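You operate a simulated robot arm through the tools that you are given. There is no shell and no other tool.

You run a simulated two-armed robot. Do the job below in one go: nothing can be reset, and whatever is moved stays where it is left.

JOB
Shut the dispenser's gate, then tip the yellow tub of pellets into it.
Fine: put the tub back and slide the lid shut. Set down upright: what you pick out.

It is judged by the outcome, as a careful person would: the job done as asked, and still so three seconds after it is handed in. It fails if anything else is knocked over, pushed out of place, dropped, spilled or broken. A push-on lid holds only when it is set on centred and level and pressed home; a screw cap is set on level and turned clockwise until tight.

ROBOT AND FRAMES
Two 7-joint arms with fingered hands on one trunk that stands fixed in place. Base frame: the origin is at the foot of the trunk, x ahead of it, y to its left, z up. Readings come in mm, degrees, newtons and seconds.
The left shoulder is at [60, 166, 976], the right one opposite. With the tool pointing down near the work surface each hand reaches from about 360 to 860 mm from the base axis, measured 20 degrees to its own side. Payload 5 kg a hand.
The tool frame of a hand sits at the grasp point between the pads (the TCP): z along the fingers, y along the line on which they close. The tips reach 32 mm beyond it. The gripper opens to 160 mm; its body begins 89 mm behind the TCP. The gripper is a hand of 3 fingers: y runs from the thumb to the fingers, the wrist lies at [0, 0, -267] in the tool frame.
Orientation is that of the tool frame in the base frame, as [roll, pitch, yaw] about the fixed x, y, z axes, in that order (R = Rz(yaw) Ry(pitch) Rx(roll)). With the fingers straight down and closing along the base's y, the tool's x points along the base's -x, its y along +y and its z along -z.

CONTROLS
- The arms move only by the tool jog_arm. It takes "left_steps", "right_steps" or both (then of equal length, played together; a hand with none holds still); each is a list that holds one entry, the list of rows, each a list of 6 numbers: the shift along the tool's x, y, z in mm, then the turn, a rotation vector about the tool's x, y, z in degrees. In form: [[[x, y, z, ax, ay, az], ...]]. A call has 1 to 20 rows; each row is the pose to reach, as a shift and turn from the pose commanded when the call began, along the tool's axes at that moment. Rows are played at 5 a second. More than 50 mm and 8.6 degrees between two rows, and nothing of the call is played. Where a pose cannot be reached the arm comes as near as it can. A force on the tool above 40 N (or 10 N above the force at the start of the call, whichever is more), or a blocked arm, ends the call early, and 0.2 s more pass. In this call time passes only in rows, and 0.2 s behind the last. The reply holds the time, the measured pose of the TCP, the force on the tool along the base axes, the opening and the grip force, in the units named above and with some noise, with the torque about the TCP (base axes, N m) and any sound that the robot's microphone picked up.
- Cameras (640 x 400 px; columns grow to the right, rows downward): "scene" is now at [58.3, 14, 1658.5]; the picture's right is [0.14, -0.99, 0.00], its down [-0.46, -0.07, -0.88] and it looks along [0.88, 0.13, -0.47] (base axes); focal length 370 px, centre (320, 200). "left" rides on the left gripper at [-65, -4, -116] in its tool frame; the picture's right is [0.06, -1.00, 0.00], its down [0.87, 0.05, -0.49] and it looks along [0.49, 0.03, 0.87] (tool axes); focal length 261 px, centre (320, 200). "right" rides on the right gripper at [65, -4, -116] in its tool frame; the picture's right is [0.06, 1.00, 0.00], its down [-0.87, 0.05, -0.49] and it looks along [-0.49, 0.03, 0.87] (tool axes); focal length 261 px, centre (320, 200). There is no depth. A picture from a camera that has moved, and an enlarged one, comes with that camera's place and axes in the base frame and with its lens. The place of the scene camera against the robot may be out by one fixed shift of up to 25 mm in any direction.
- capture(camera): a new picture of that camera. The clock stands still meanwhile.
- slide_trunk(by): slides the trunk up (or, below 0, down) by that many mm; the arms and the scene camera ride with it, the base frame stays. It gives what a move gives, with no picture.
- finger_targets(finger1, finger2, thumb_bend, hand): sets how far each is bent, from 0 (flat) to 100 (curled in); at 30 the hand is open as for a grip, at 70 the pads meet at the TCP. One left out holds its place. A second passes; each finger stops where it meets its share of the squeeze, and holds until it gets a number again. It is the only way to open and close the hand. It gives what a move gives, with no picture; readings hold the bend of each and the force on the fingers (four entries, about 0 where the hand has none), thumb and palm.
- aim_head(pan, tilt): turns the head with the scene camera to pan (to the left, within 86 degrees either way) and tilt (down, from -29 to 69), counted from straight ahead of the robot. It gives what a move gives.
- enlarge(camera, box): a new picture of the part [left, top, right, bottom] of that camera's present view, enlarged. The clock stands still meanwhile.
- finish_job(): hands the job in; it is judged then, once.

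Nothing tells you positions but the pictures and the camera data. Unless the task says otherwise, let go and move clear before handing in.

The tools are called after "Emit:" as a command line: name --argument value ..., lists and objects as JSON in quotes. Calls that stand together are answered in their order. jog_arm: Moves the arms, as the interface text tells. Its arguments: {"type":"object","properties":{"left_steps":{"type":"array","items":{"type":"array","items":{"type":"array","items":{"type":"number"}}}},"right_steps":{"type":"array","items":{"type":"array","items":{"type":"array","items":{"type":"number"}}}}},"required":[]} The other tools are called the same way: slide_trunk (by) moves the trunk up or down; finger_targets (finger1, finger2, thumb_bend, hand) moves the fingers one by one; aim_head (pan, tilt) turns the head that bears the scene camera; capture (camera) takes a picture; enlarge (camera, box) takes an enlarged picture of a part of a camera's view; finish_job () hands the job in.

At the start:

```text
time: 0.0
left_position: [360.6, 271.4, 1446.1]
left_tool_rot: [180.0, 0.0, -180.0]
left_ft_force: [-0.7, 0.2, 0.1]
left_wrist_torque: [0.01, 0.01, -0.02]
left_width: 159.9
left_finger_force: 0.0
left_shape: jaw
left_bend: [30.0, 30.0, 30.0]
left_finger forces: [0.0, 0.0, 0.0, 0.0, 0.1, 0.0]
right_position: [366.5, -49.4, 1420.2]
right_tool_rot: [179.9, 0.0, 180.0]
right_ft_force: [0.3, 0.0, -0.2]
right_wrist_torque: [0.0, 0.0, 0.01]
right_width: 160.0
right_finger_force: 0.2
right_shape: jaw
right_bend: [30.0, 30.0, 30.0]
right_finger forces: [0.1, 0.1, 0.0, 0.1, 0.0, 0.0]
trunk travel left (down, up): [-525.0, 65.0]
head pan, tilt (commanded): [8.2, 27.8]
```

scene: 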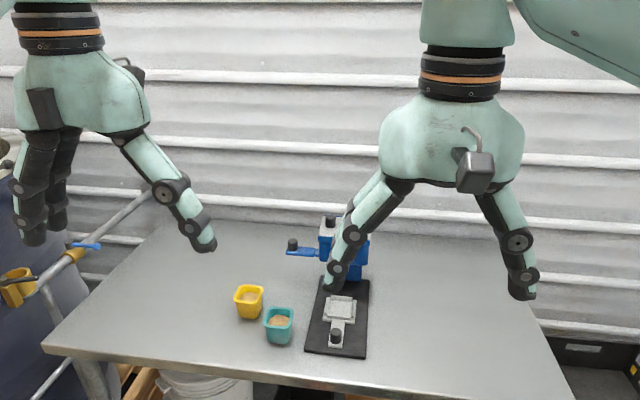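
right: 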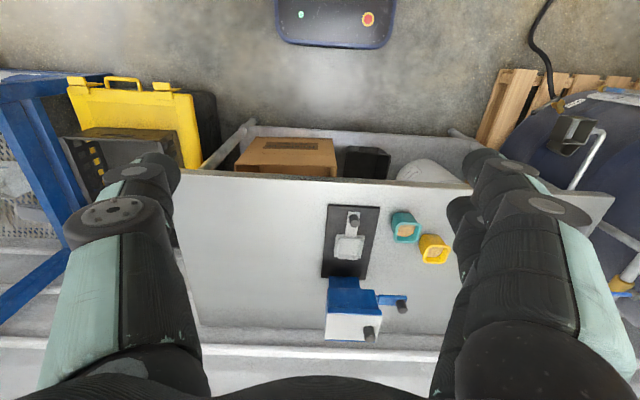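
left: 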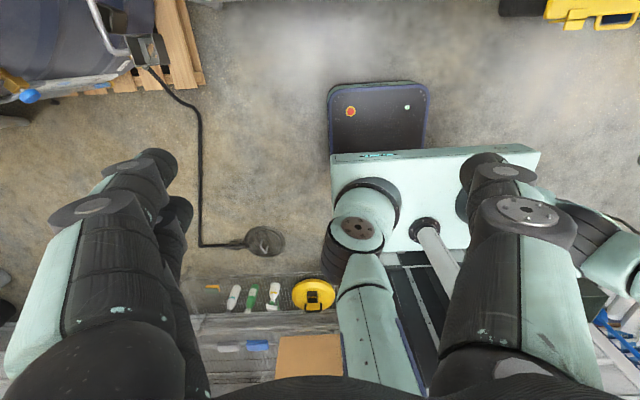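

I see a table with a blue dispenser on a black base plate, a yellow tub and a teal tub with pellets. I'll look closer at the dispenser before moving anything.

Emit:
enlarge --camera "scene" --box '[220, 200, 400, 370]'

Emit:
enlarge --camera "right" --box '[300, 180, 480, 350]'

```text
2.35 times, centred on (310, 285) of scene
camera zoom: at [58.3, 14.0, 1658.5], right [0.14, -0.99, 0.0], down [-0.46, -0.07, -0.88], along [0.88, 0.13, -0.47], focal length 870 px, centre (344, 0)
```

zoom: 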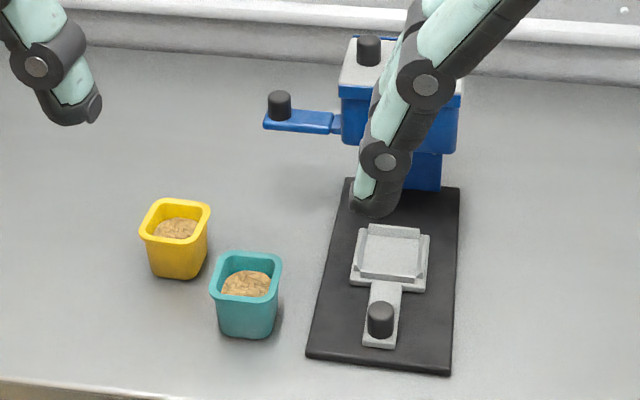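

```text
2.35 times, centred on (390, 265) of right
camera zoom: at [298.9, -52.7, 1534.6], right [-0.06, 1.0, 0.0], down [0.87, 0.05, 0.49], along [0.49, 0.03, -0.87], focal length 613 px, centre (155, 47)
```

zoom: 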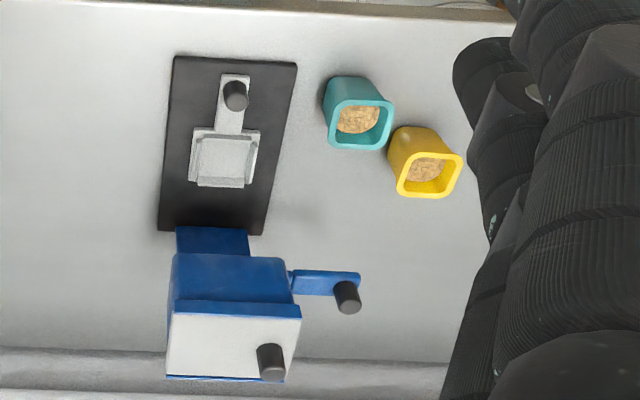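

The right hand hides the dispenser from the scene camera. I'll move it to the side and take a more careful look from both cameras.

Emit:
jog_arm --right_steps '[[[-20, -40, 15, 0, 0, 0], [-40, -80, 30, 0, 0, 0], [-60, -120, 45, 0, 0, 0], [-80, -160, 60, 0, 0, 0], [-100, -200, 75, 0, 0, 0], [-120, -240, 90, 0, 0, 0]]]'

Emit:
aim_head --pan 8.2 --tilt 36

Emit:
capture --camera "scene"

Emit:
capture --camera "right"

```text
time: 1.4
left_position: [360.0, 270.4, 1446.4]
left_tool_rot: [-180.0, 0.1, 179.9]
left_ft_force: [-0.5, -0.4, -0.7]
left_wrist_torque: [0.03, -0.02, 0.01]
left_width: 159.9
left_finger_force: 0.1
left_shape: jaw
left_bend: [30.0, 30.0, 30.0]
left_finger forces: [0.0, 0.1, 0.1, 0.0, 0.0, 0.1]
right_position: [483.0, -289.1, 1324.6]
right_tool_rot: [179.8, 0.1, 180.0]
right_ft_force: [0.4, -0.6, -0.9]
right_wrist_torque: [0.0, -0.01, -0.03]
right_width: 159.7
right_finger_force: 0.1
right_shape: jaw
right_bend: [30.0, 30.0, 30.0]
right_finger forces: [0.0, 0.1, 0.1, 0.0, 0.0, 0.0]
trunk travel left (down, up): [-525.0, 65.0]
head pan, tilt (commanded): [8.2, 27.8]
```

```text
time: 2.1
left_position: [359.6, 271.1, 1445.5]
left_tool_rot: [180.0, 0.0, 180.0]
left_ft_force: [0.1, 0.5, 0.4]
left_wrist_torque: [0.0, 0.02, 0.01]
left_width: 159.7
left_finger_force: 0.0
left_shape: jaw
left_bend: [30.0, 30.0, 30.0]
left_finger forces: [0.0, 0.0, 0.0, 0.0, 0.0, 0.0]
right_position: [482.9, -286.8, 1325.4]
right_tool_rot: [179.8, 0.0, -180.0]
right_ft_force: [0.6, -0.3, 0.1]
right_wrist_torque: [0.01, 0.02, 0.03]
right_width: 160.0
right_finger_force: 0.1
right_shape: jaw
right_bend: [30.0, 30.0, 30.0]
right_finger forces: [0.0, 0.0, 0.1, 0.0, 0.0, 0.0]
trunk travel left (down, up): [-525.0, 65.0]
head pan, tilt (commanded): [8.2, 36.0]
```

```text
taken
camera scene: at [54.7, 13.3, 1645.8], right [0.14, -0.99, 0.0], down [-0.58, -0.08, -0.81], along [0.8, 0.12, -0.59], focal length 370 px, centre (320, 200)
```

scene: 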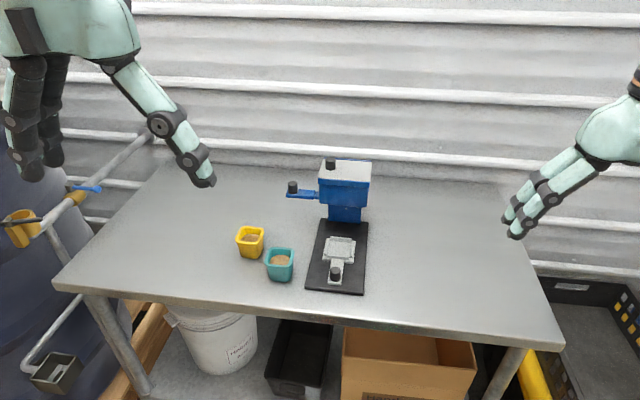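

```text
taken
camera right: at [416.3, -289.7, 1440.7], right [-0.06, 1.0, 0.0], down [0.87, 0.05, 0.49], along [0.49, 0.03, -0.87], focal length 261 px, centre (320, 200)
```

right: 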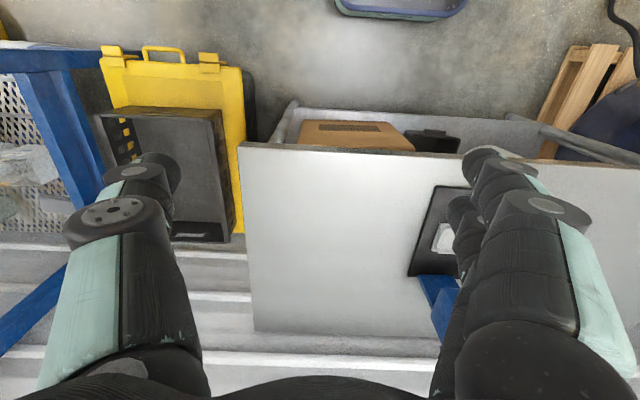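

Emit:
enlarge --camera "scene" --box '[225, 145, 385, 245]'

Emit:
enlarge --camera "scene" --box '[280, 150, 380, 212]'

Emit:
enlarge --camera "scene" --box '[225, 215, 385, 315]'

```text
4.00 times, centred on (305, 195) of scene
camera zoom: at [54.7, 13.3, 1645.8], right [0.14, -0.99, 0.0], down [-0.58, -0.08, -0.81], along [0.8, 0.12, -0.59], focal length 1479 px, centre (380, 220)
```

zoom: 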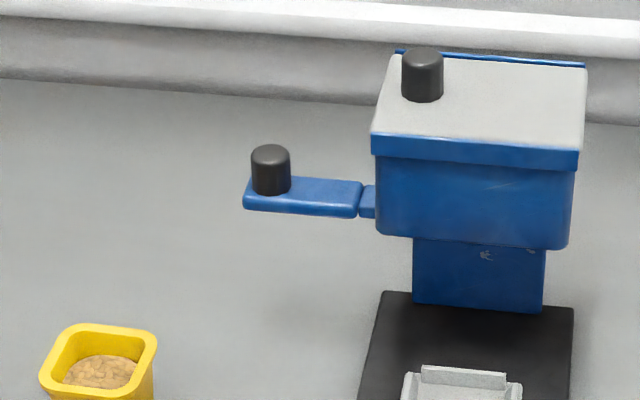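

```text
6.40 times, centred on (330, 181) of scene
camera zoom: at [54.7, 13.3, 1645.8], right [0.14, -0.99, 0.0], down [-0.58, -0.08, -0.81], along [0.8, 0.12, -0.59], focal length 2367 px, centre (256, 322)
```

zoom: 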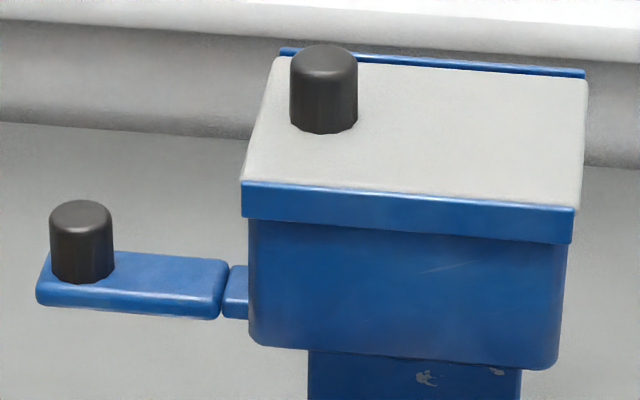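

```text
4.00 times, centred on (305, 265) of scene
camera zoom: at [54.7, 13.3, 1645.8], right [0.14, -0.99, 0.0], down [-0.58, -0.08, -0.81], along [0.8, 0.12, -0.59], focal length 1479 px, centre (380, -60)
```

zoom: 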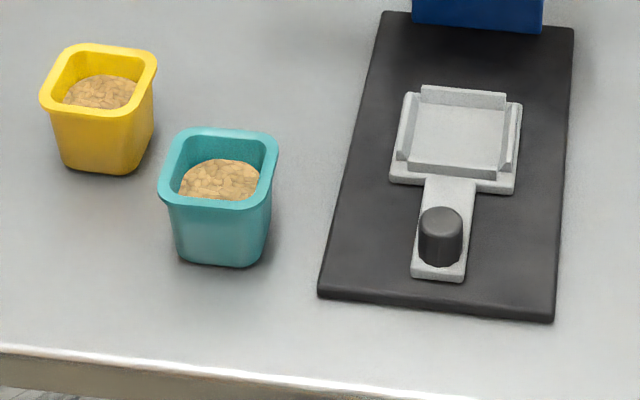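

The grey lid sits on the hopper between blue front and back rails, so it slides sideways, and the gate slide sticks out to the left. I'll bring the right camera closer for a more accurate fix on positions.

Emit:
jog_arm --right_steps '[[[-4, 40, 0, 0, -4, 0], [-8, 80, 0, 0, -8, 0], [-12, 120, 0, 0, -12, 0], [-16, 160, 0, 0, -16, 0], [-20, 200, 0, 0, -20, 0], [-24, 240, 0, 0, -24, 0], [-28, 280, 0, 0, -28, 0], [-32, 320, 0, 0, -30, 0]]]'

Emit:
capture --camera "right"

```text
time: 3.9
left_position: [359.0, 272.9, 1446.1]
left_tool_rot: [-180.0, -0.1, -179.9]
left_ft_force: [-1.4, 0.8, -0.3]
left_wrist_torque: [-0.06, 0.01, 0.02]
left_width: 159.8
left_finger_force: 0.0
left_shape: jaw
left_bend: [30.0, 30.0, 30.0]
left_finger forces: [0.0, 0.1, 0.0, 0.0, 0.0, 0.0]
right_position: [518.6, 34.2, 1327.6]
right_tool_rot: [180.0, 29.9, 179.9]
right_ft_force: [-0.4, 0.6, -0.1]
right_wrist_torque: [-0.01, 0.01, -0.04]
right_width: 160.1
right_finger_force: 0.0
right_shape: jaw
right_bend: [30.0, 30.0, 30.0]
right_finger forces: [0.1, 0.0, 0.1, 0.0, 0.0, 0.0]
trunk travel left (down, up): [-525.0, 65.0]
head pan, tilt (commanded): [8.2, 36.0]
```

```text
taken
camera right: at [402.9, 30.8, 1395.0], right [-0.05, 1.0, -0.03], down [0.51, 0.05, 0.86], along [0.86, 0.03, -0.51], focal length 261 px, centre (320, 200)
```

right: 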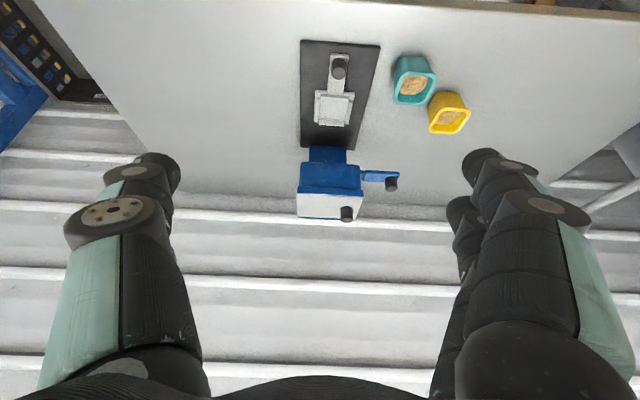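

Emit:
enlarge --camera "right" --box '[280, 140, 420, 228]'

Emit:
enlarge --camera "right" --box '[290, 30, 490, 155]'

```text
4.55 times, centred on (350, 184) of right
camera zoom: at [402.9, 30.8, 1395.0], right [-0.05, 1.0, -0.03], down [0.51, 0.05, 0.86], along [0.86, 0.03, -0.51], focal length 1185 px, centre (184, 273)
```

zoom: 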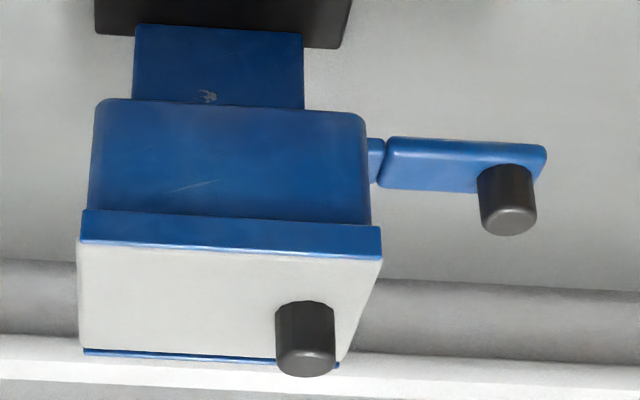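

```text
3.20 times, centred on (390, 92) of right
camera zoom: at [402.9, 30.8, 1395.0], right [-0.05, 1.0, -0.03], down [0.51, 0.05, 0.86], along [0.86, 0.03, -0.51], focal length 834 px, centre (96, 544)
```

zoom: 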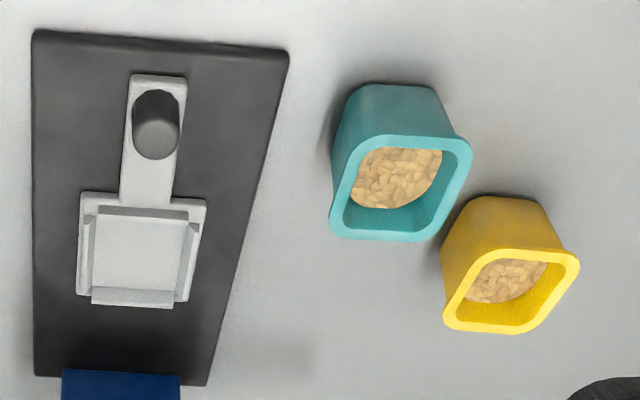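

The gate knob is at about (898, 212, 1058), the lid knob at about (890, 105, 1152), and the yellow tub at about (775, 308) with its rim near z=966. I'll tilt the left hand forward so its camera can show the gate and lid from the left.

Emit:
jog_arm --left_steps '[[[-32, 3, 32, 1.2, -6.9, 1.7], [-64, 6, 63, 2.4, -13.9, 3.5], [-97, 9, 95, 3.7, -20.8, 5.2], [-129, 12, 126, 4.9, -27.7, 7.0], [-161, 15, 158, 6.1, -34.6, 8.7], [-193, 17, 190, 7.3, -41.6, 10.4], [-225, 20, 221, 8.5, -48.5, 12.2], [-258, 23, 253, 9.8, -55.4, 13.9], [-290, 26, 284, 11.0, -62.4, 15.7], [-322, 29, 316, 12.2, -69.3, 17.4]]]'

Emit:
capture --camera "left"

Emit:
capture --camera "scene"

```text
time: 6.3
left_position: [641.1, 244.2, 1100.2]
left_tool_rot: [-141.0, 55.0, -170.9]
left_ft_force: [-0.4, 0.0, 0.9]
left_wrist_torque: [-0.01, 0.01, -0.02]
left_width: 159.8
left_finger_force: 0.0
left_shape: jaw
left_bend: [30.0, 30.0, 30.0]
left_finger forces: [0.0, 0.1, 0.0, 0.0, 0.0, 0.0]
right_position: [515.9, 30.9, 1329.9]
right_tool_rot: [179.9, 30.1, 179.9]
right_ft_force: [-0.2, -0.5, 0.0]
right_wrist_torque: [-0.02, -0.02, -0.01]
right_width: 159.8
right_finger_force: 0.0
right_shape: jaw
right_bend: [30.0, 30.0, 30.0]
right_finger forces: [0.1, 0.0, 0.0, 0.0, 0.0, 0.0]
trunk travel left (down, up): [-525.0, 65.0]
head pan, tilt (commanded): [8.2, 36.0]
stopped in row 10 (left hand): the arm was blocked; the commanded pose is now the measured one
```

```text
taken
camera left: at [591.8, 307.9, 1207.0], right [-0.42, -0.85, 0.31], down [-0.83, 0.22, -0.51], along [0.37, -0.47, -0.8], focal length 261 px, centre (320, 200)
```

left: 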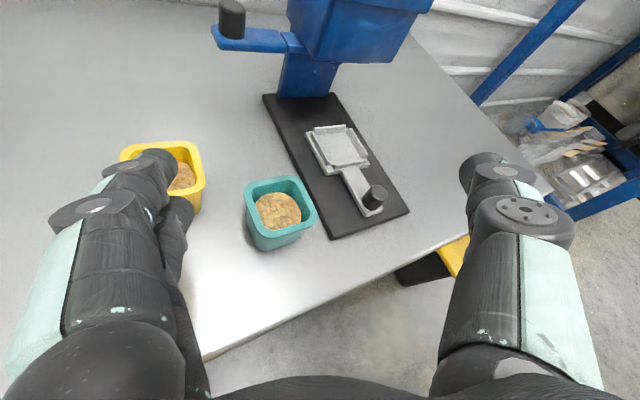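

```text
taken
camera scene: at [53.2, 13.1, 1645.8], right [0.14, -0.99, 0.0], down [-0.58, -0.08, -0.81], along [0.8, 0.12, -0.59], focal length 370 px, centre (320, 200)
```

scene: 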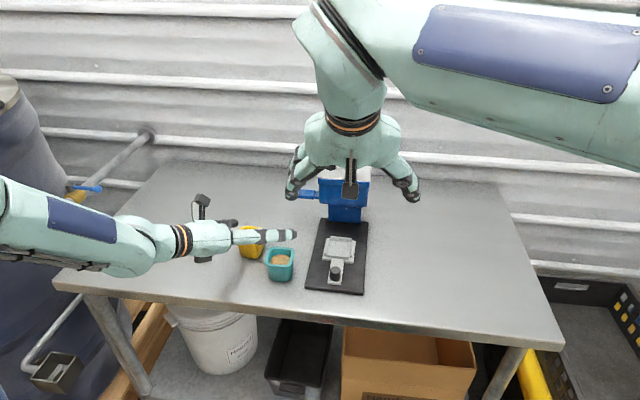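

The left arm stopped short of the last pose, with the hand swung about 30° to the right. I'll back off a little and straighten it so it points straight ahead.

Emit:
jog_arm --left_steps '[[[-3, -3, -28, -6.2, -0.6, 1.3], [-6, -6, -56, -12.5, -1.2, 2.5], [-8, -10, -84, -18.7, -1.9, 3.8], [-11, -13, -112, -25.0, -2.5, 5.0], [-14, -16, -140, -31.2, -3.1, 6.3]]]'

Emit:
capture --camera "left"

Emit:
capture --camera "scene"

```text
time: 7.7
left_position: [545.4, 243.9, 1210.0]
left_tool_rot: [-177.3, 63.9, 174.9]
left_ft_force: [0.5, 0.0, -0.5]
left_wrist_torque: [0.0, 0.0, 0.01]
left_width: 160.1
left_finger_force: 0.1
left_shape: jaw
left_bend: [30.0, 30.0, 30.0]
left_finger forces: [0.0, 0.1, 0.1, 0.1, 0.0, 0.0]
right_position: [518.7, 31.1, 1327.8]
right_tool_rot: [179.9, 29.9, 179.9]
right_ft_force: [1.0, -0.2, 0.0]
right_wrist_torque: [0.0, 0.02, -0.02]
right_width: 160.0
right_finger_force: 0.1
right_shape: jaw
right_bend: [30.0, 30.0, 30.0]
right_finger forces: [0.0, 0.1, 0.1, 0.1, 0.0, 0.0]
trunk travel left (down, up): [-525.0, 65.0]
head pan, tilt (commanded): [8.2, 36.0]
stopped in row 5 (left hand): the arm was blocked; the commanded pose is now the measured one
```

```text
taken
camera left: at [472.2, 252.5, 1319.5], right [-0.16, -0.99, -0.04], down [-0.81, 0.15, -0.57], along [0.56, -0.06, -0.82], focal length 261 px, centre (320, 200)
```

left: 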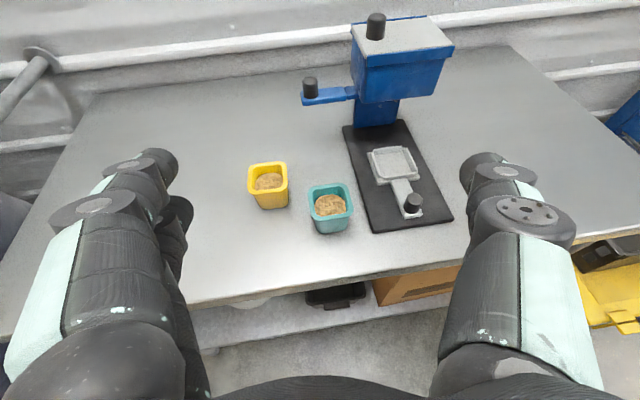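

```text
taken
camera scene: at [56.4, 14.0, 1645.6], right [0.14, -0.99, 0.0], down [-0.58, -0.08, -0.81], along [0.8, 0.11, -0.59], focal length 370 px, centre (320, 200)
```

scene: 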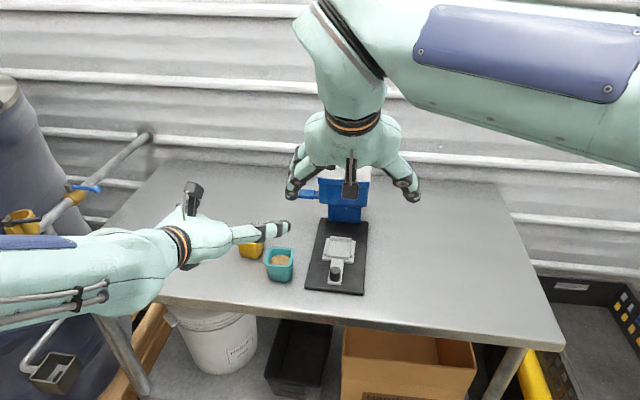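

The left camera now has a clear view of everything. I'll zoom in on the gate, lid and tubs.

Emit:
enlarge --camera "left" --box '[290, 0, 466, 110]'

Emit:
enlarge --camera "left" --box '[235, 140, 395, 240]'

```text
3.64 times, centred on (378, 55) of left
camera zoom: at [472.2, 252.5, 1319.5], right [-0.16, -0.99, -0.04], down [-0.81, 0.15, -0.57], along [0.56, -0.06, -0.82], focal length 948 px, centre (109, 727)
```

zoom: 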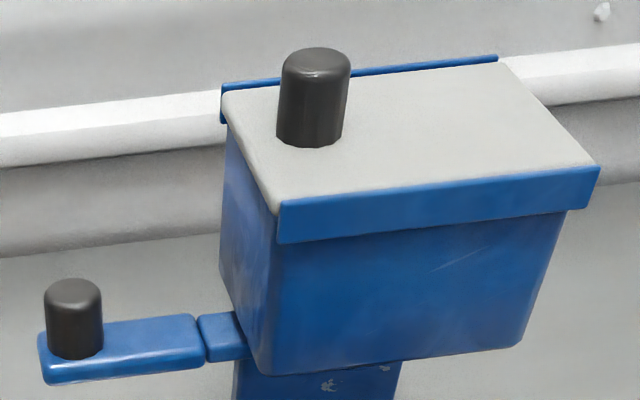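

```text
4.00 times, centred on (315, 190) of left
camera zoom: at [472.2, 252.5, 1319.5], right [-0.16, -0.99, -0.04], down [-0.81, 0.15, -0.57], along [0.56, -0.06, -0.82], focal length 1043 px, centre (340, 240)
```

zoom: 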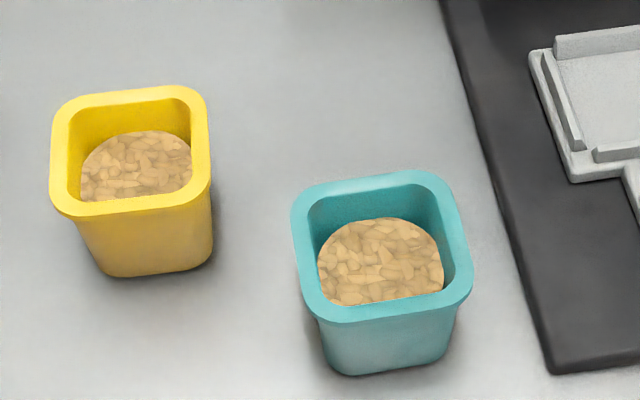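

The tubs and dispenser are now located: yellow rim centre about (773, 310, 970), gate knob (895, 212, 1065), lid knob (893, 105, 1152). Next I'll move the left hand to the left of the gate, check it can reach there, and close the fingers for pushing.

Emit:
jog_arm --left_steps '[[[-6, 19, 34, -1.2, 0.6, -0.4], [-12, 38, 69, -2.4, 1.3, -0.8], [-18, 57, 103, -3.6, 1.9, -1.3], [-25, 76, 138, -4.8, 2.5, -1.7], [-31, 95, 172, -6.0, 3.2, -2.1], [-37, 115, 207, -7.2, 3.8, -2.5]]]'

Emit:
capture --camera "left"

Emit:
capture --camera "scene"

```text
time: 8.5
left_position: [620.0, 158.4, 1284.7]
left_tool_rot: [175.1, 71.6, 159.0]
left_ft_force: [6.9, 6.4, -4.9]
left_wrist_torque: [0.01, -0.21, -0.26]
left_width: 160.2
left_finger_force: 0.1
left_shape: jaw
left_bend: [30.0, 30.0, 30.0]
left_finger forces: [0.0, 0.1, 0.0, 0.1, 0.0, 0.1]
right_position: [517.7, 27.1, 1338.7]
right_tool_rot: [179.0, 31.0, 179.2]
right_ft_force: [-7.3, -6.1, 4.9]
right_wrist_torque: [0.3, 0.14, 0.59]
right_width: 159.6
right_finger_force: 0.0
right_shape: jaw
right_bend: [32.0, 31.0, 30.0]
right_finger forces: [0.1, 0.0, 0.0, 0.0, 0.0, 0.1]
trunk travel left (down, up): [-525.0, 65.0]
head pan, tilt (commanded): [8.2, 36.0]
stopped in row 3 (left hand): the force on the tool passed its limit at 72 N (the readings are from after the stop); the commanded pose is now the measured one
```

```text
taken
camera left: at [532.4, 178.2, 1383.3], right [-0.3, -0.95, -0.09], down [-0.69, 0.28, -0.67], along [0.66, -0.14, -0.74], focal length 261 px, centre (320, 200)
```

left: 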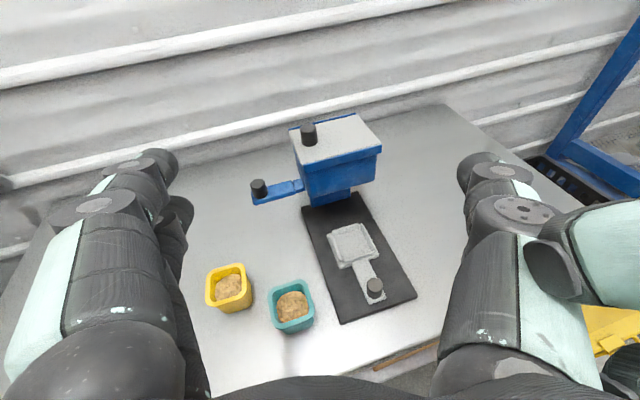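

```text
taken
camera scene: at [54.2, 11.1, 1645.7], right [0.14, -0.99, 0.0], down [-0.58, -0.08, -0.81], along [0.8, 0.12, -0.59], focal length 370 px, centre (320, 200)
```

scene: 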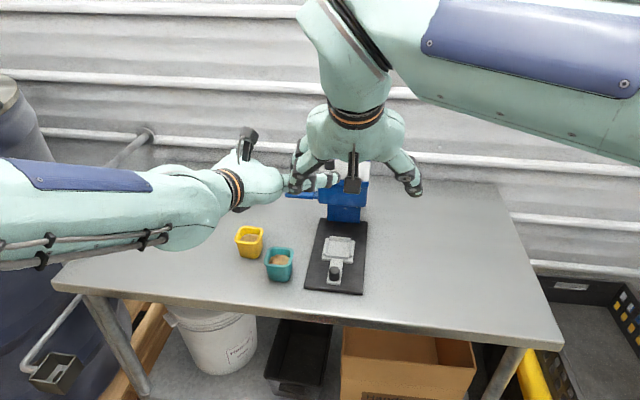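

The left hand drifted sideways and touched the right hand. I'll pull the right hand straight back and up, then out to the right, before doing anything else.

Emit:
jog_arm --right_steps '[[[0, 0, -30, 0, 0, 0], [0, 0, -60, 0, 0, 0], [0, 0, -100, 0, 0, 0]]]'

```text
time: 9.3
left_position: [618.9, 160.1, 1284.4]
left_tool_rot: [175.2, 71.7, 159.0]
left_ft_force: [0.1, -0.3, -1.1]
left_wrist_torque: [-0.01, 0.01, 0.03]
left_width: 159.9
left_finger_force: 0.1
left_shape: jaw
left_bend: [30.0, 30.0, 30.0]
left_finger forces: [0.1, 0.1, 0.0, 0.1, 0.1, 0.1]
right_position: [465.3, 29.0, 1426.1]
right_tool_rot: [179.0, 31.1, 179.3]
right_ft_force: [-0.6, -1.1, 0.3]
right_wrist_torque: [-0.03, 0.0, 0.01]
right_width: 160.1
right_finger_force: 0.0
right_shape: jaw
right_bend: [30.0, 30.0, 30.0]
right_finger forces: [0.0, 0.0, 0.1, 0.0, 0.0, 0.0]
trunk travel left (down, up): [-525.0, 65.0]
head pan, tilt (commanded): [8.2, 36.0]
```

The hands are apart and no force is reading. I'll park the right hand well out to the right.

Emit:
jog_arm --right_steps '[[[0, -45, 0, 0, 0, 0], [0, -90, 0, 0, 0, 0], [0, -135, 0, 0, 0, 0], [0, -180, 0, 0, 0, 0], [0, -225, 0, 0, 0, 0], [0, -270, 0, 0, 0, 0]]]'

Emit:
jog_arm --left_steps '[[[0, 15, -15, 0, 0, 0], [0, 30, -30, 0, 0, 0], [0, 45, -45, 0, 0, 0]]]'

Emit:
capture --camera "scene"

```text
time: 10.7
left_position: [619.8, 160.3, 1284.1]
left_tool_rot: [175.1, 71.6, 158.9]
left_ft_force: [-0.1, 0.1, 0.0]
left_wrist_torque: [0.02, -0.04, 0.0]
left_width: 160.1
left_finger_force: 0.1
left_shape: jaw
left_bend: [30.0, 30.0, 30.0]
left_finger forces: [0.1, 0.0, 0.0, 0.1, 0.0, 0.1]
right_position: [464.7, -241.8, 1418.2]
right_tool_rot: [179.0, 31.0, 179.1]
right_ft_force: [0.5, -0.1, -0.5]
right_wrist_torque: [0.02, -0.03, -0.01]
right_width: 159.7
right_finger_force: 0.0
right_shape: jaw
right_bend: [30.0, 30.0, 30.0]
right_finger forces: [0.0, 0.0, 0.0, 0.0, 0.0, 0.0]
trunk travel left (down, up): [-525.0, 65.0]
head pan, tilt (commanded): [8.2, 36.0]
```

```text
time: 11.5
left_position: [590.0, 214.9, 1301.9]
left_tool_rot: [175.3, 71.6, 159.2]
left_ft_force: [-0.3, 0.1, 0.2]
left_wrist_torque: [0.04, 0.03, 0.01]
left_width: 160.0
left_finger_force: 0.1
left_shape: jaw
left_bend: [30.0, 30.0, 30.0]
left_finger forces: [0.0, 0.1, 0.0, 0.0, 0.0, 0.1]
right_position: [463.7, -241.4, 1418.5]
right_tool_rot: [179.2, 31.1, 179.3]
right_ft_force: [0.3, 0.1, 1.2]
right_wrist_torque: [0.03, -0.04, -0.01]
right_width: 159.8
right_finger_force: 0.1
right_shape: jaw
right_bend: [30.0, 30.0, 30.0]
right_finger forces: [0.0, 0.0, 0.0, 0.0, 0.1, 0.1]
trunk travel left (down, up): [-525.0, 65.0]
head pan, tilt (commanded): [8.2, 36.0]
```

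```text
taken
camera scene: at [53.8, 13.4, 1645.7], right [0.14, -0.99, 0.0], down [-0.58, -0.08, -0.81], along [0.8, 0.12, -0.59], focal length 370 px, centre (320, 200)
```

scene: 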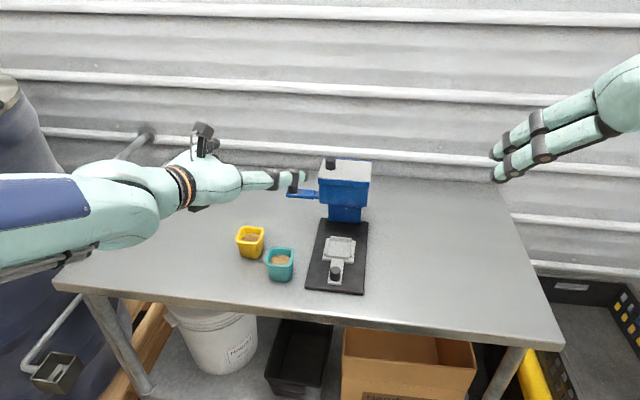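

Both hands are clear and the table is undisturbed. I'll straighten the left hand in small steps and see how well it follows.

Emit:
jog_arm --left_steps '[[[11, 23, 10, -3.6, 3.0, -2.0], [22, 47, 20, -7.2, 5.9, -4.0], [33, 71, 30, -10.7, 8.9, -6.0], [44, 94, 40, -14.3, 11.8, -8.0]]]'

```text
time: 12.5
left_position: [639.8, 299.2, 1251.5]
left_tool_rot: [179.9, 59.9, -179.9]
left_ft_force: [0.4, -0.5, 0.1]
left_wrist_torque: [-0.01, 0.01, 0.0]
left_width: 159.8
left_finger_force: 0.0
left_shape: jaw
left_bend: [30.0, 30.0, 30.0]
left_finger forces: [0.1, 0.0, 0.0, 0.0, 0.0, 0.1]
right_position: [464.4, -240.0, 1418.4]
right_tool_rot: [179.1, 31.1, 179.3]
right_ft_force: [-0.5, 0.2, 0.3]
right_wrist_torque: [-0.01, 0.02, 0.02]
right_width: 159.8
right_finger_force: 0.1
right_shape: jaw
right_bend: [30.0, 30.0, 30.0]
right_finger forces: [0.0, 0.1, 0.0, 0.0, 0.0, 0.0]
trunk travel left (down, up): [-525.0, 65.0]
head pan, tilt (commanded): [8.2, 36.0]
```

The left hand now follows exactly: (640, 299, 1251), pointing forward and 30° below level. I'll close its fingers into a pusher and look at the shape.

Emit:
finger_targets --hand "left" --finger1 70 --finger2 70 --thumb_bend 70

Emit:
capture --camera "left"

```text
time: 13.5
left_position: [639.6, 297.5, 1251.2]
left_tool_rot: [179.8, 59.9, 179.9]
left_ft_force: [0.5, 0.5, 0.1]
left_wrist_torque: [0.0, 0.02, 0.01]
left_width: 12.8
left_finger_force: 0.0
left_shape: fingers
left_bend: [70.0, 70.0, 70.0]
left_finger forces: [0.1, 0.1, 0.0, 0.1, 0.1, 0.0]
right_position: [464.9, -241.3, 1419.3]
right_tool_rot: [179.1, 31.0, 179.1]
right_ft_force: [-0.2, -0.5, -0.7]
right_wrist_torque: [0.0, 0.01, -0.01]
right_width: 159.9
right_finger_force: 0.1
right_shape: jaw
right_bend: [30.0, 30.0, 30.0]
right_finger forces: [0.0, 0.0, 0.0, 0.0, 0.0, 0.0]
trunk travel left (down, up): [-525.0, 65.0]
head pan, tilt (commanded): [8.2, 36.0]
```

```text
taken
camera left: at [572.4, 294.7, 1365.5], right [-0.03, -1.0, -0.05], down [-0.86, 0.06, -0.51], along [0.51, 0.03, -0.86], focal length 261 px, centre (320, 200)
```

left: 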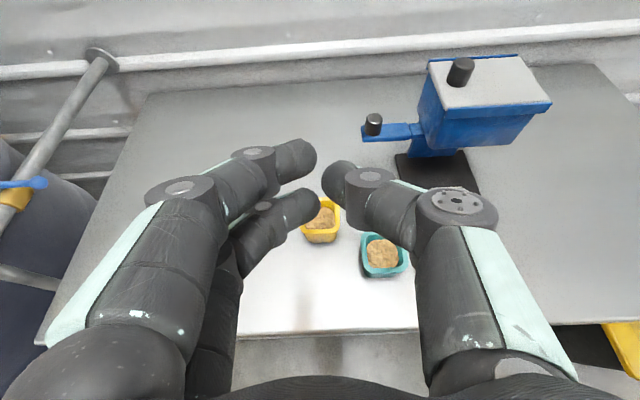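

The closed fingertips make a blunt pusher. I'll swing the hand 35° to the right so its body stays clear of the hopper, and bring it to the left of the gate knob.

Emit:
jog_arm --left_steps '[[[7, 14, 41, 6.1, 0, 3.5], [13, 29, 82, 12.1, 0, 7.0], [20, 43, 122, 18.2, 0, 10.5], [27, 58, 163, 24.2, 0, 14.0], [33, 72, 204, 30.3, 0, 17.5]]]'

Emit:
capture --camera "left"

Emit:
capture --camera "scene"

```text
time: 14.7
left_position: [707.6, 269.6, 1269.4]
left_tool_rot: [179.8, 60.0, 152.7]
left_ft_force: [-0.8, -0.5, 0.2]
left_wrist_torque: [-0.03, -0.02, 0.02]
left_width: 12.3
left_finger_force: 0.0
left_shape: fingers
left_bend: [70.0, 70.0, 70.0]
left_finger forces: [0.1, 0.1, 0.0, 0.1, 0.1, 0.1]
left hand out of reach, approached as far as the arm can: row 3, 4, 5
right_position: [462.1, -242.0, 1418.3]
right_tool_rot: [179.0, 31.1, 179.1]
right_ft_force: [0.6, 0.1, 0.1]
right_wrist_torque: [0.0, -0.01, 0.01]
right_width: 159.7
right_finger_force: 0.0
right_shape: jaw
right_bend: [30.0, 30.0, 30.0]
right_finger forces: [0.0, 0.1, 0.0, 0.0, 0.1, 0.0]
trunk travel left (down, up): [-525.0, 65.0]
head pan, tilt (commanded): [8.2, 36.0]
```

```text
taken
camera left: at [644.4, 298.2, 1383.9], right [-0.48, -0.87, -0.05], down [-0.74, 0.44, -0.51], along [0.47, -0.2, -0.86], focal length 261 px, centre (320, 200)
```

left: 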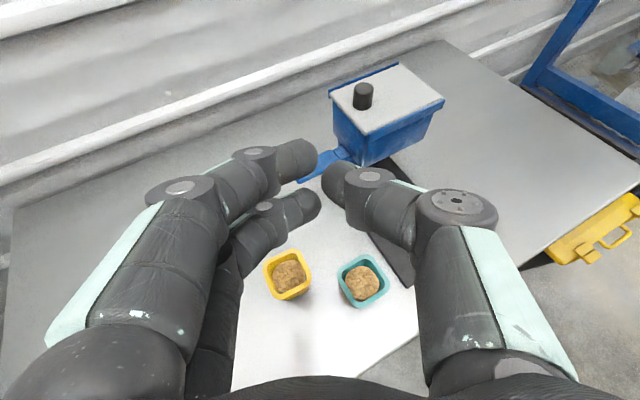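

```text
taken
camera scene: at [52.2, 13.2, 1645.7], right [0.14, -0.99, 0.0], down [-0.58, -0.08, -0.81], along [0.8, 0.12, -0.59], focal length 370 px, centre (320, 200)
```

scene: 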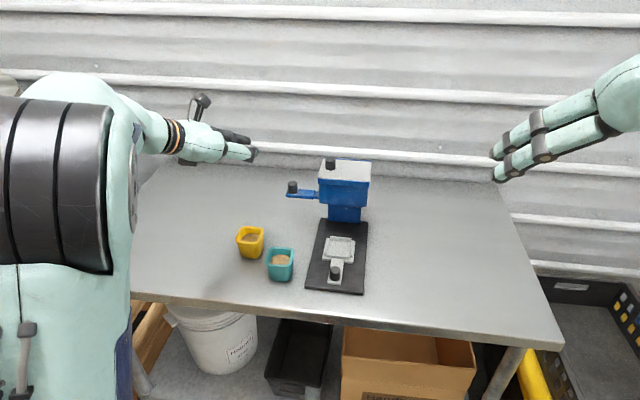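

That swing is outside what the arm can do, so I'll bring the hand back to pointing straight ahead. Then I'll roll it so a flat finger side faces the knob, with the camera on the left.

Emit:
jog_arm --left_steps '[[[17, 15, 5, -5.9, 0, -3.4], [34, 29, 10, -11.8, 0, -6.8], [51, 44, 15, -17.7, 0, -10.2], [68, 59, 20, -23.6, 0, -13.65]]]'

```text
time: 15.7
left_position: [717.7, 331.7, 1207.8]
left_tool_rot: [179.8, 60.0, -179.8]
left_ft_force: [0.5, 0.0, -0.1]
left_wrist_torque: [0.02, 0.04, 0.02]
left_width: 12.1
left_finger_force: 0.0
left_shape: fingers
left_bend: [70.0, 70.0, 70.0]
left_finger forces: [0.0, 0.0, 0.1, 0.0, 0.1, 0.1]
right_position: [464.9, -242.7, 1417.7]
right_tool_rot: [179.0, 31.0, 179.2]
right_ft_force: [0.1, 0.2, 0.2]
right_wrist_torque: [-0.01, -0.02, -0.01]
right_width: 160.1
right_finger_force: 0.0
right_shape: jaw
right_bend: [30.0, 30.0, 30.0]
right_finger forces: [0.0, 0.0, 0.0, 0.0, 0.0, 0.1]
trunk travel left (down, up): [-525.0, 65.0]
head pan, tilt (commanded): [8.2, 36.0]
```

Emit:
jog_arm --left_steps '[[[0, 0, 0, 0, 0, -8.2], [0, 0, 0, 0, 0, -16.4], [0, 0, 0, 0, 0, -24.5], [0, 0, 0, 0, 0, -32.7], [0, 0, 0, 0, 0, -40.9], [0, 0, 0, 0, 0, -49.1], [0, 0, 0, 0, 0, -57.3], [0, 0, 0, 0, 0, -65.5], [0, 0, 0, 0, 0, -73.6], [0, 0, 0, 0, 0, -81.8], [0, 0, 0, 0, 0, -90]]]'

Emit:
capture --camera "left"

Emit:
capture --camera "scene"

```text
time: 18.1
left_position: [719.3, 329.1, 1205.3]
left_tool_rot: [-120.0, -0.1, -89.7]
left_ft_force: [-0.7, -0.3, 0.6]
left_wrist_torque: [0.0, 0.0, -0.05]
left_width: 12.0
left_finger_force: 0.1
left_shape: fingers
left_bend: [70.0, 70.0, 70.0]
left_finger forces: [0.1, 0.0, 0.0, 0.0, 0.0, 0.0]
right_position: [465.3, -241.3, 1417.9]
right_tool_rot: [179.1, 31.0, 179.1]
right_ft_force: [-0.1, -0.1, -0.3]
right_wrist_torque: [-0.03, -0.01, 0.01]
right_width: 159.8
right_finger_force: 0.0
right_shape: jaw
right_bend: [30.0, 30.0, 30.0]
right_finger forces: [0.1, 0.0, 0.1, 0.0, 0.0, 0.0]
trunk travel left (down, up): [-525.0, 65.0]
head pan, tilt (commanded): [8.2, 36.0]
```

```text
taken
camera left: at [619.7, 394.9, 1267.0], right [0.5, -0.06, 0.86], down [-0.45, -0.87, 0.2], along [0.74, -0.49, -0.46], focal length 261 px, centre (320, 200)
```

left: 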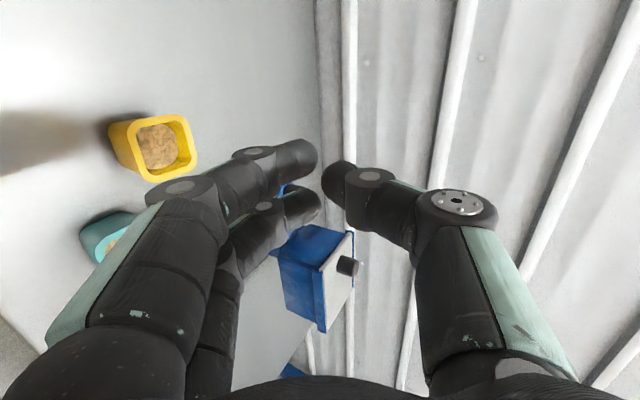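

```text
taken
camera scene: at [54.7, 13.4, 1645.7], right [0.14, -0.99, 0.0], down [-0.58, -0.08, -0.81], along [0.8, 0.12, -0.59], focal length 370 px, centre (320, 200)
```

scene: 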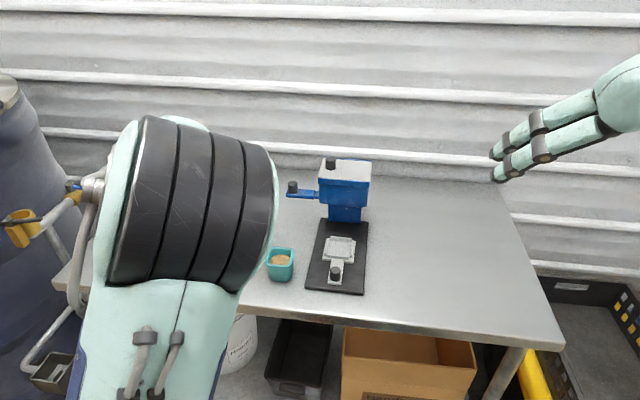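

The roll worked, and the finger side now faces the gate. I'll move in to the left of the gate knob, stopping short of contact.

Emit:
jog_arm --left_steps '[[[6, 9, 42, 0, 0, 0], [12, 17, 84, 0, 0, 0], [17, 26, 127, 0, 0, 0], [23, 35, 169, 0, 0, 0], [29, 43, 211, 0, 0, 0]]]'

Emit:
capture --camera "left"

Emit:
capture --camera "scene"

```text
time: 19.3
left_position: [791.2, 260.3, 1117.0]
left_tool_rot: [-120.1, 0.1, -89.8]
left_ft_force: [0.5, -0.5, -0.4]
left_wrist_torque: [0.04, 0.02, 0.06]
left_width: 12.2
left_finger_force: 0.1
left_shape: fingers
left_bend: [70.0, 70.0, 70.0]
left_finger forces: [0.0, 0.1, 0.1, 0.1, 0.1, 0.1]
left hand out of reach, approached as far as the arm can: row 2, 3, 4, 5
right_position: [466.3, -243.3, 1417.4]
right_tool_rot: [179.0, 31.0, 179.1]
right_ft_force: [1.3, -0.4, -0.4]
right_wrist_torque: [0.04, 0.03, 0.05]
right_width: 160.0
right_finger_force: 0.1
right_shape: jaw
right_bend: [30.0, 30.0, 30.0]
right_finger forces: [0.0, 0.1, 0.1, 0.0, 0.0, 0.0]
trunk travel left (down, up): [-525.0, 65.0]
head pan, tilt (commanded): [8.2, 36.0]
```

```text
taken
camera left: at [692.9, 326.6, 1177.1], right [0.5, -0.06, 0.86], down [-0.45, -0.87, 0.2], along [0.74, -0.49, -0.46], focal length 261 px, centre (320, 200)
```

left: 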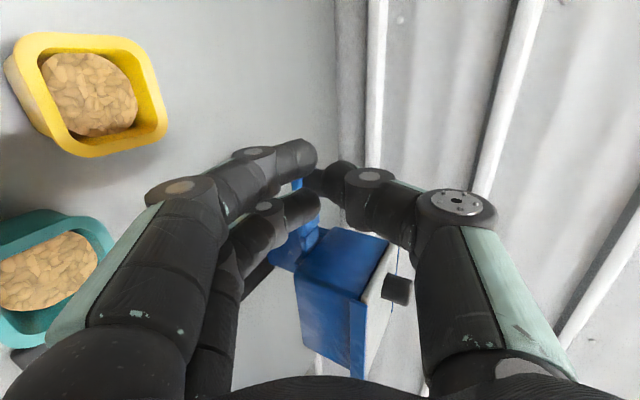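

```text
taken
camera scene: at [56.1, 10.8, 1645.6], right [0.14, -0.99, 0.0], down [-0.58, -0.08, -0.81], along [0.8, 0.12, -0.59], focal length 370 px, centre (320, 200)
```

scene: 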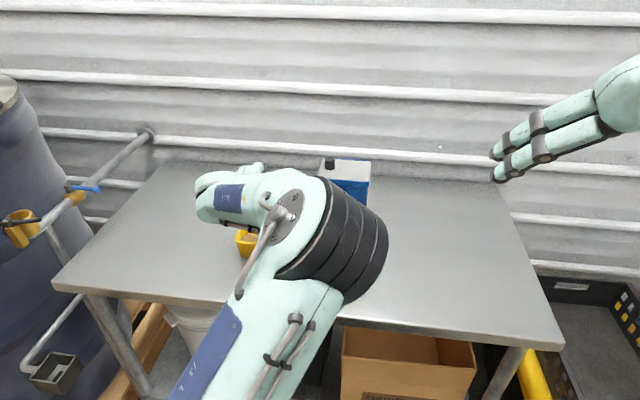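

The arm ran out of travel in this rolled pose about 90 mm short. I'll back out, undo the roll, and test how far forward it reaches unrolled.

Emit:
jog_arm --left_steps '[[[-23, -13, -35, 0, 0, 0], [-46, -27, -71, 0, 0, 0], [-69, -40, -106, 0, 0, 0], [-69, -40, -106, 0, 0, 8.2], [-69, -40, -106, 0, 0, 16.4], [-69, -40, -106, 0, 0, 24.5], [-69, -40, -106, 0, 0, 32.7], [-69, -40, -106, 0, 0, 40.9], [-69, -40, -106, 0, 0, 49.1], [-69, -40, -106, 0, 0, 57.3], [-69, -40, -106, 0, 0, 65.5], [-69, -40, -106, 0, 0, 73.6], [-69, -40, -106, 0, 0, 81.8], [-69, -40, -106, 0, 0, 90]]]'

Emit:
capture --camera "scene"

```text
time: 22.3
left_position: [722.9, 329.6, 1204.1]
left_tool_rot: [179.6, 59.9, 179.9]
left_ft_force: [-0.3, -0.4, 0.6]
left_wrist_torque: [-0.04, -0.03, 0.03]
left_width: 12.2
left_finger_force: 0.1
left_shape: fingers
left_bend: [70.0, 70.0, 70.0]
left_finger forces: [0.0, 0.1, 0.0, 0.1, 0.0, 0.0]
right_position: [464.9, -241.7, 1418.3]
right_tool_rot: [179.1, 31.0, 179.2]
right_ft_force: [0.9, 0.6, 0.2]
right_wrist_torque: [0.0, 0.0, -0.01]
right_width: 159.6
right_finger_force: 0.1
right_shape: jaw
right_bend: [30.0, 30.0, 30.0]
right_finger forces: [0.1, 0.1, 0.0, 0.1, 0.1, 0.0]
trunk travel left (down, up): [-525.0, 65.0]
head pan, tilt (commanded): [8.2, 36.0]
```

```text
taken
camera scene: at [54.6, 13.3, 1645.7], right [0.14, -0.99, 0.0], down [-0.58, -0.08, -0.81], along [0.8, 0.12, -0.59], focal length 370 px, centre (320, 200)
```

scene: 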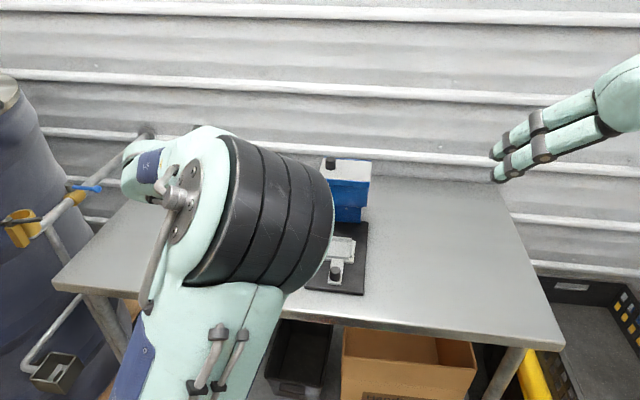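

Emit:
jog_arm --left_steps '[[[8, -4, 41, 0, 0, 0], [15, -8, 81, 0, 0, 0], [23, -12, 122, 0, 0, 0], [30, -16, 162, 0, 0, 0], [38, -20, 203, 0, 0, 0]]]'

Emit:
capture --camera "scene"

Emit:
capture --camera "left"

```text
time: 23.5
left_position: [784.7, 298.1, 1160.4]
left_tool_rot: [179.8, 60.0, -179.8]
left_ft_force: [-0.2, -1.0, -0.6]
left_wrist_torque: [-0.02, 0.02, 0.0]
left_width: 12.2
left_finger_force: 0.0
left_shape: fingers
left_bend: [70.0, 70.0, 70.0]
left_finger forces: [0.1, 0.0, 0.0, 0.0, 0.0, 0.0]
left hand out of reach, approached as far as the arm can: row 2, 3, 4, 5
right_position: [464.9, -241.4, 1418.5]
right_tool_rot: [179.1, 31.0, 179.2]
right_ft_force: [-0.2, 0.3, 0.4]
right_wrist_torque: [0.02, -0.02, -0.01]
right_width: 159.8
right_finger_force: 0.0
right_shape: jaw
right_bend: [30.0, 30.0, 30.0]
right_finger forces: [0.1, 0.0, 0.1, 0.0, 0.1, 0.0]
trunk travel left (down, up): [-525.0, 65.0]
head pan, tilt (commanded): [8.2, 36.0]
```

```text
taken
camera scene: at [54.8, 13.0, 1645.7], right [0.14, -0.99, 0.0], down [-0.58, -0.08, -0.81], along [0.8, 0.12, -0.59], focal length 370 px, centre (320, 200)
```

scene: 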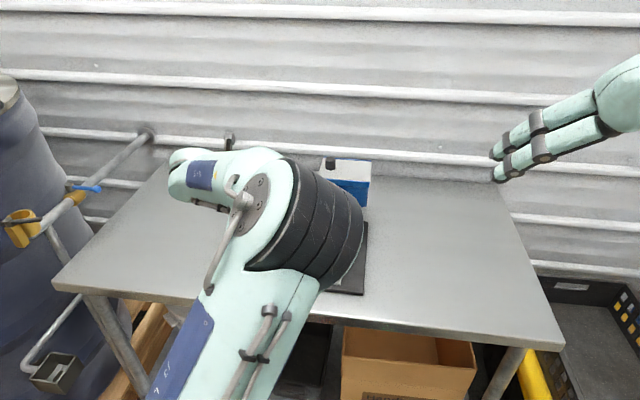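

```text
taken
camera left: at [717.3, 293.8, 1275.7], right [-0.03, -1.0, -0.05], down [-0.86, 0.05, -0.51], along [0.51, 0.03, -0.86], focal length 261 px, centre (320, 200)
```

left: 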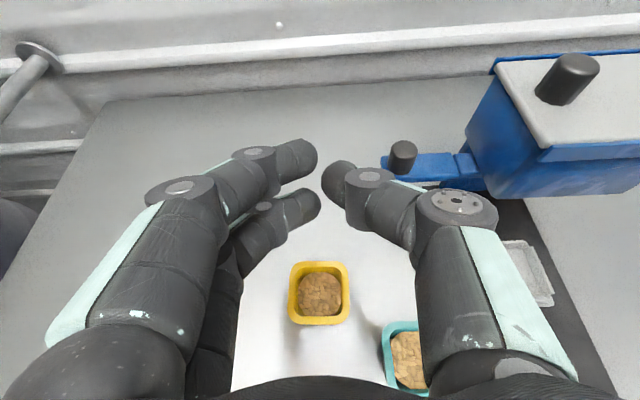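

It stops again near (785, 298, 1160), so the elbow is folding inward. I'll test a steeper hand angle from here to see if that frees the forward reach.

Emit:
jog_arm --left_steps '[[[10, 0, 22, 0, 5, 0], [21, 1, 44, 0, 10, 0], [31, 1, 66, 0, 15, 0], [42, 2, 88, 0, 20, 0]]]'

Emit:
capture --camera "scene"

```text
time: 24.5
left_position: [790.3, 249.3, 1125.2]
left_tool_rot: [179.9, 46.6, -179.7]
left_ft_force: [0.1, 0.2, -0.3]
left_wrist_torque: [-0.01, 0.01, -0.03]
left_width: 12.1
left_finger_force: 0.1
left_shape: fingers
left_bend: [70.0, 70.0, 70.0]
left_finger forces: [0.0, 0.0, 0.1, 0.1, 0.0, 0.0]
left hand out of reach, approached as far as the arm can: row 1, 2, 3, 4
right_position: [464.4, -240.4, 1417.6]
right_tool_rot: [179.1, 31.0, 179.2]
right_ft_force: [0.0, -0.2, 0.2]
right_wrist_torque: [-0.03, 0.03, 0.0]
right_width: 160.1
right_finger_force: 0.1
right_shape: jaw
right_bend: [30.0, 30.0, 30.0]
right_finger forces: [0.1, 0.0, 0.0, 0.0, 0.0, 0.1]
trunk travel left (down, up): [-525.0, 65.0]
head pan, tilt (commanded): [8.2, 36.0]
```

```text
taken
camera scene: at [54.4, 13.1, 1645.7], right [0.14, -0.99, 0.0], down [-0.58, -0.08, -0.81], along [0.8, 0.12, -0.59], focal length 370 px, centre (320, 200)
```

scene: 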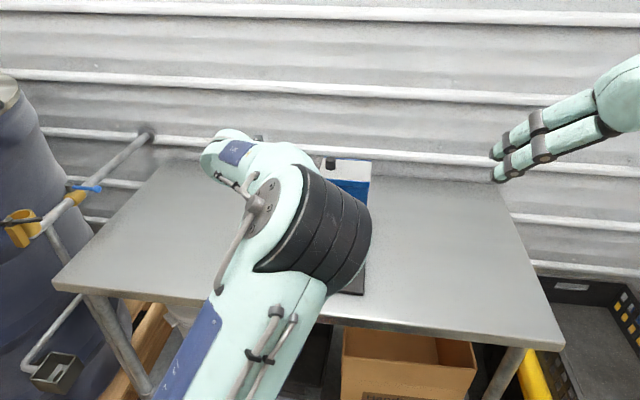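

The upper arm seems unable to tilt further forward at this shoulder height, so lowering the trunk should help. I'll lift the hand clear first, then lower the trunk by 200 mm.

Emit:
jog_arm --left_steps '[[[-17, 4, -41, 0, -2.7, 0], [-35, 8, -82, 0, -5.4, 0], [-52, 13, -124, 0, -8.0, 0], [-70, 17, -165, 0, -10.7, 0], [-87, 21, -206, 0, -13.4, 0]]]'

Emit:
slide_trunk --by -150

Emit:
capture --camera "scene"

```text
time: 25.7
left_position: [702.9, 271.1, 1331.6]
left_tool_rot: [179.9, 60.1, -179.8]
left_ft_force: [0.1, -0.9, 0.1]
left_wrist_torque: [0.01, -0.01, 0.01]
left_width: 12.4
left_finger_force: 0.0
left_shape: fingers
left_bend: [70.0, 70.0, 70.0]
left_finger forces: [0.1, 0.0, 0.1, 0.0, 0.1, 0.0]
right_position: [462.6, -240.8, 1419.5]
right_tool_rot: [179.1, 31.1, 179.2]
right_ft_force: [-0.4, 0.8, 0.2]
right_wrist_torque: [0.04, -0.01, 0.03]
right_width: 159.8
right_finger_force: 0.0
right_shape: jaw
right_bend: [30.0, 30.0, 30.0]
right_finger forces: [0.0, 0.1, 0.1, 0.0, 0.0, 0.0]
trunk travel left (down, up): [-525.0, 65.0]
head pan, tilt (commanded): [8.2, 36.0]
```

```text
time: 27.4
left_position: [705.0, 270.1, 1181.8]
left_tool_rot: [-180.0, 60.1, -179.7]
left_ft_force: [0.1, -1.1, 0.0]
left_wrist_torque: [0.01, 0.0, 0.0]
left_width: 12.2
left_finger_force: 0.1
left_shape: fingers
left_bend: [70.0, 70.0, 70.0]
left_finger forces: [0.0, 0.0, 0.0, 0.0, 0.0, 0.1]
right_position: [464.5, -241.1, 1268.4]
right_tool_rot: [179.1, 31.0, 179.2]
right_ft_force: [-0.4, -0.4, -0.1]
right_wrist_torque: [0.02, 0.01, -0.01]
right_width: 160.1
right_finger_force: 0.0
right_shape: jaw
right_bend: [30.0, 30.0, 30.0]
right_finger forces: [0.1, 0.0, 0.0, 0.0, 0.0, 0.0]
trunk travel left (down, up): [-375.0, 215.0]
head pan, tilt (commanded): [8.2, 36.0]
```

```text
taken
camera scene: at [54.5, 13.3, 1495.8], right [0.14, -0.99, 0.0], down [-0.58, -0.08, -0.81], along [0.8, 0.12, -0.59], focal length 370 px, centre (320, 200)
```

scene: 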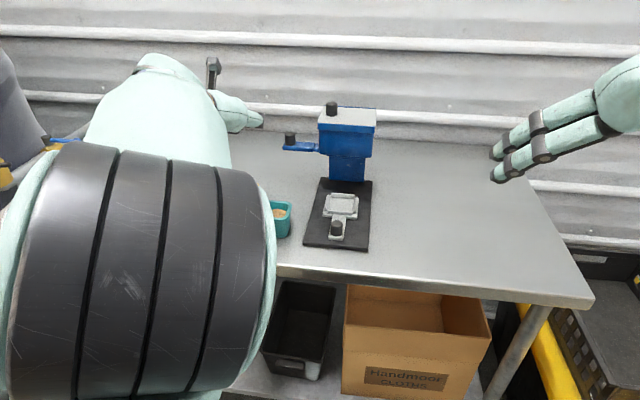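

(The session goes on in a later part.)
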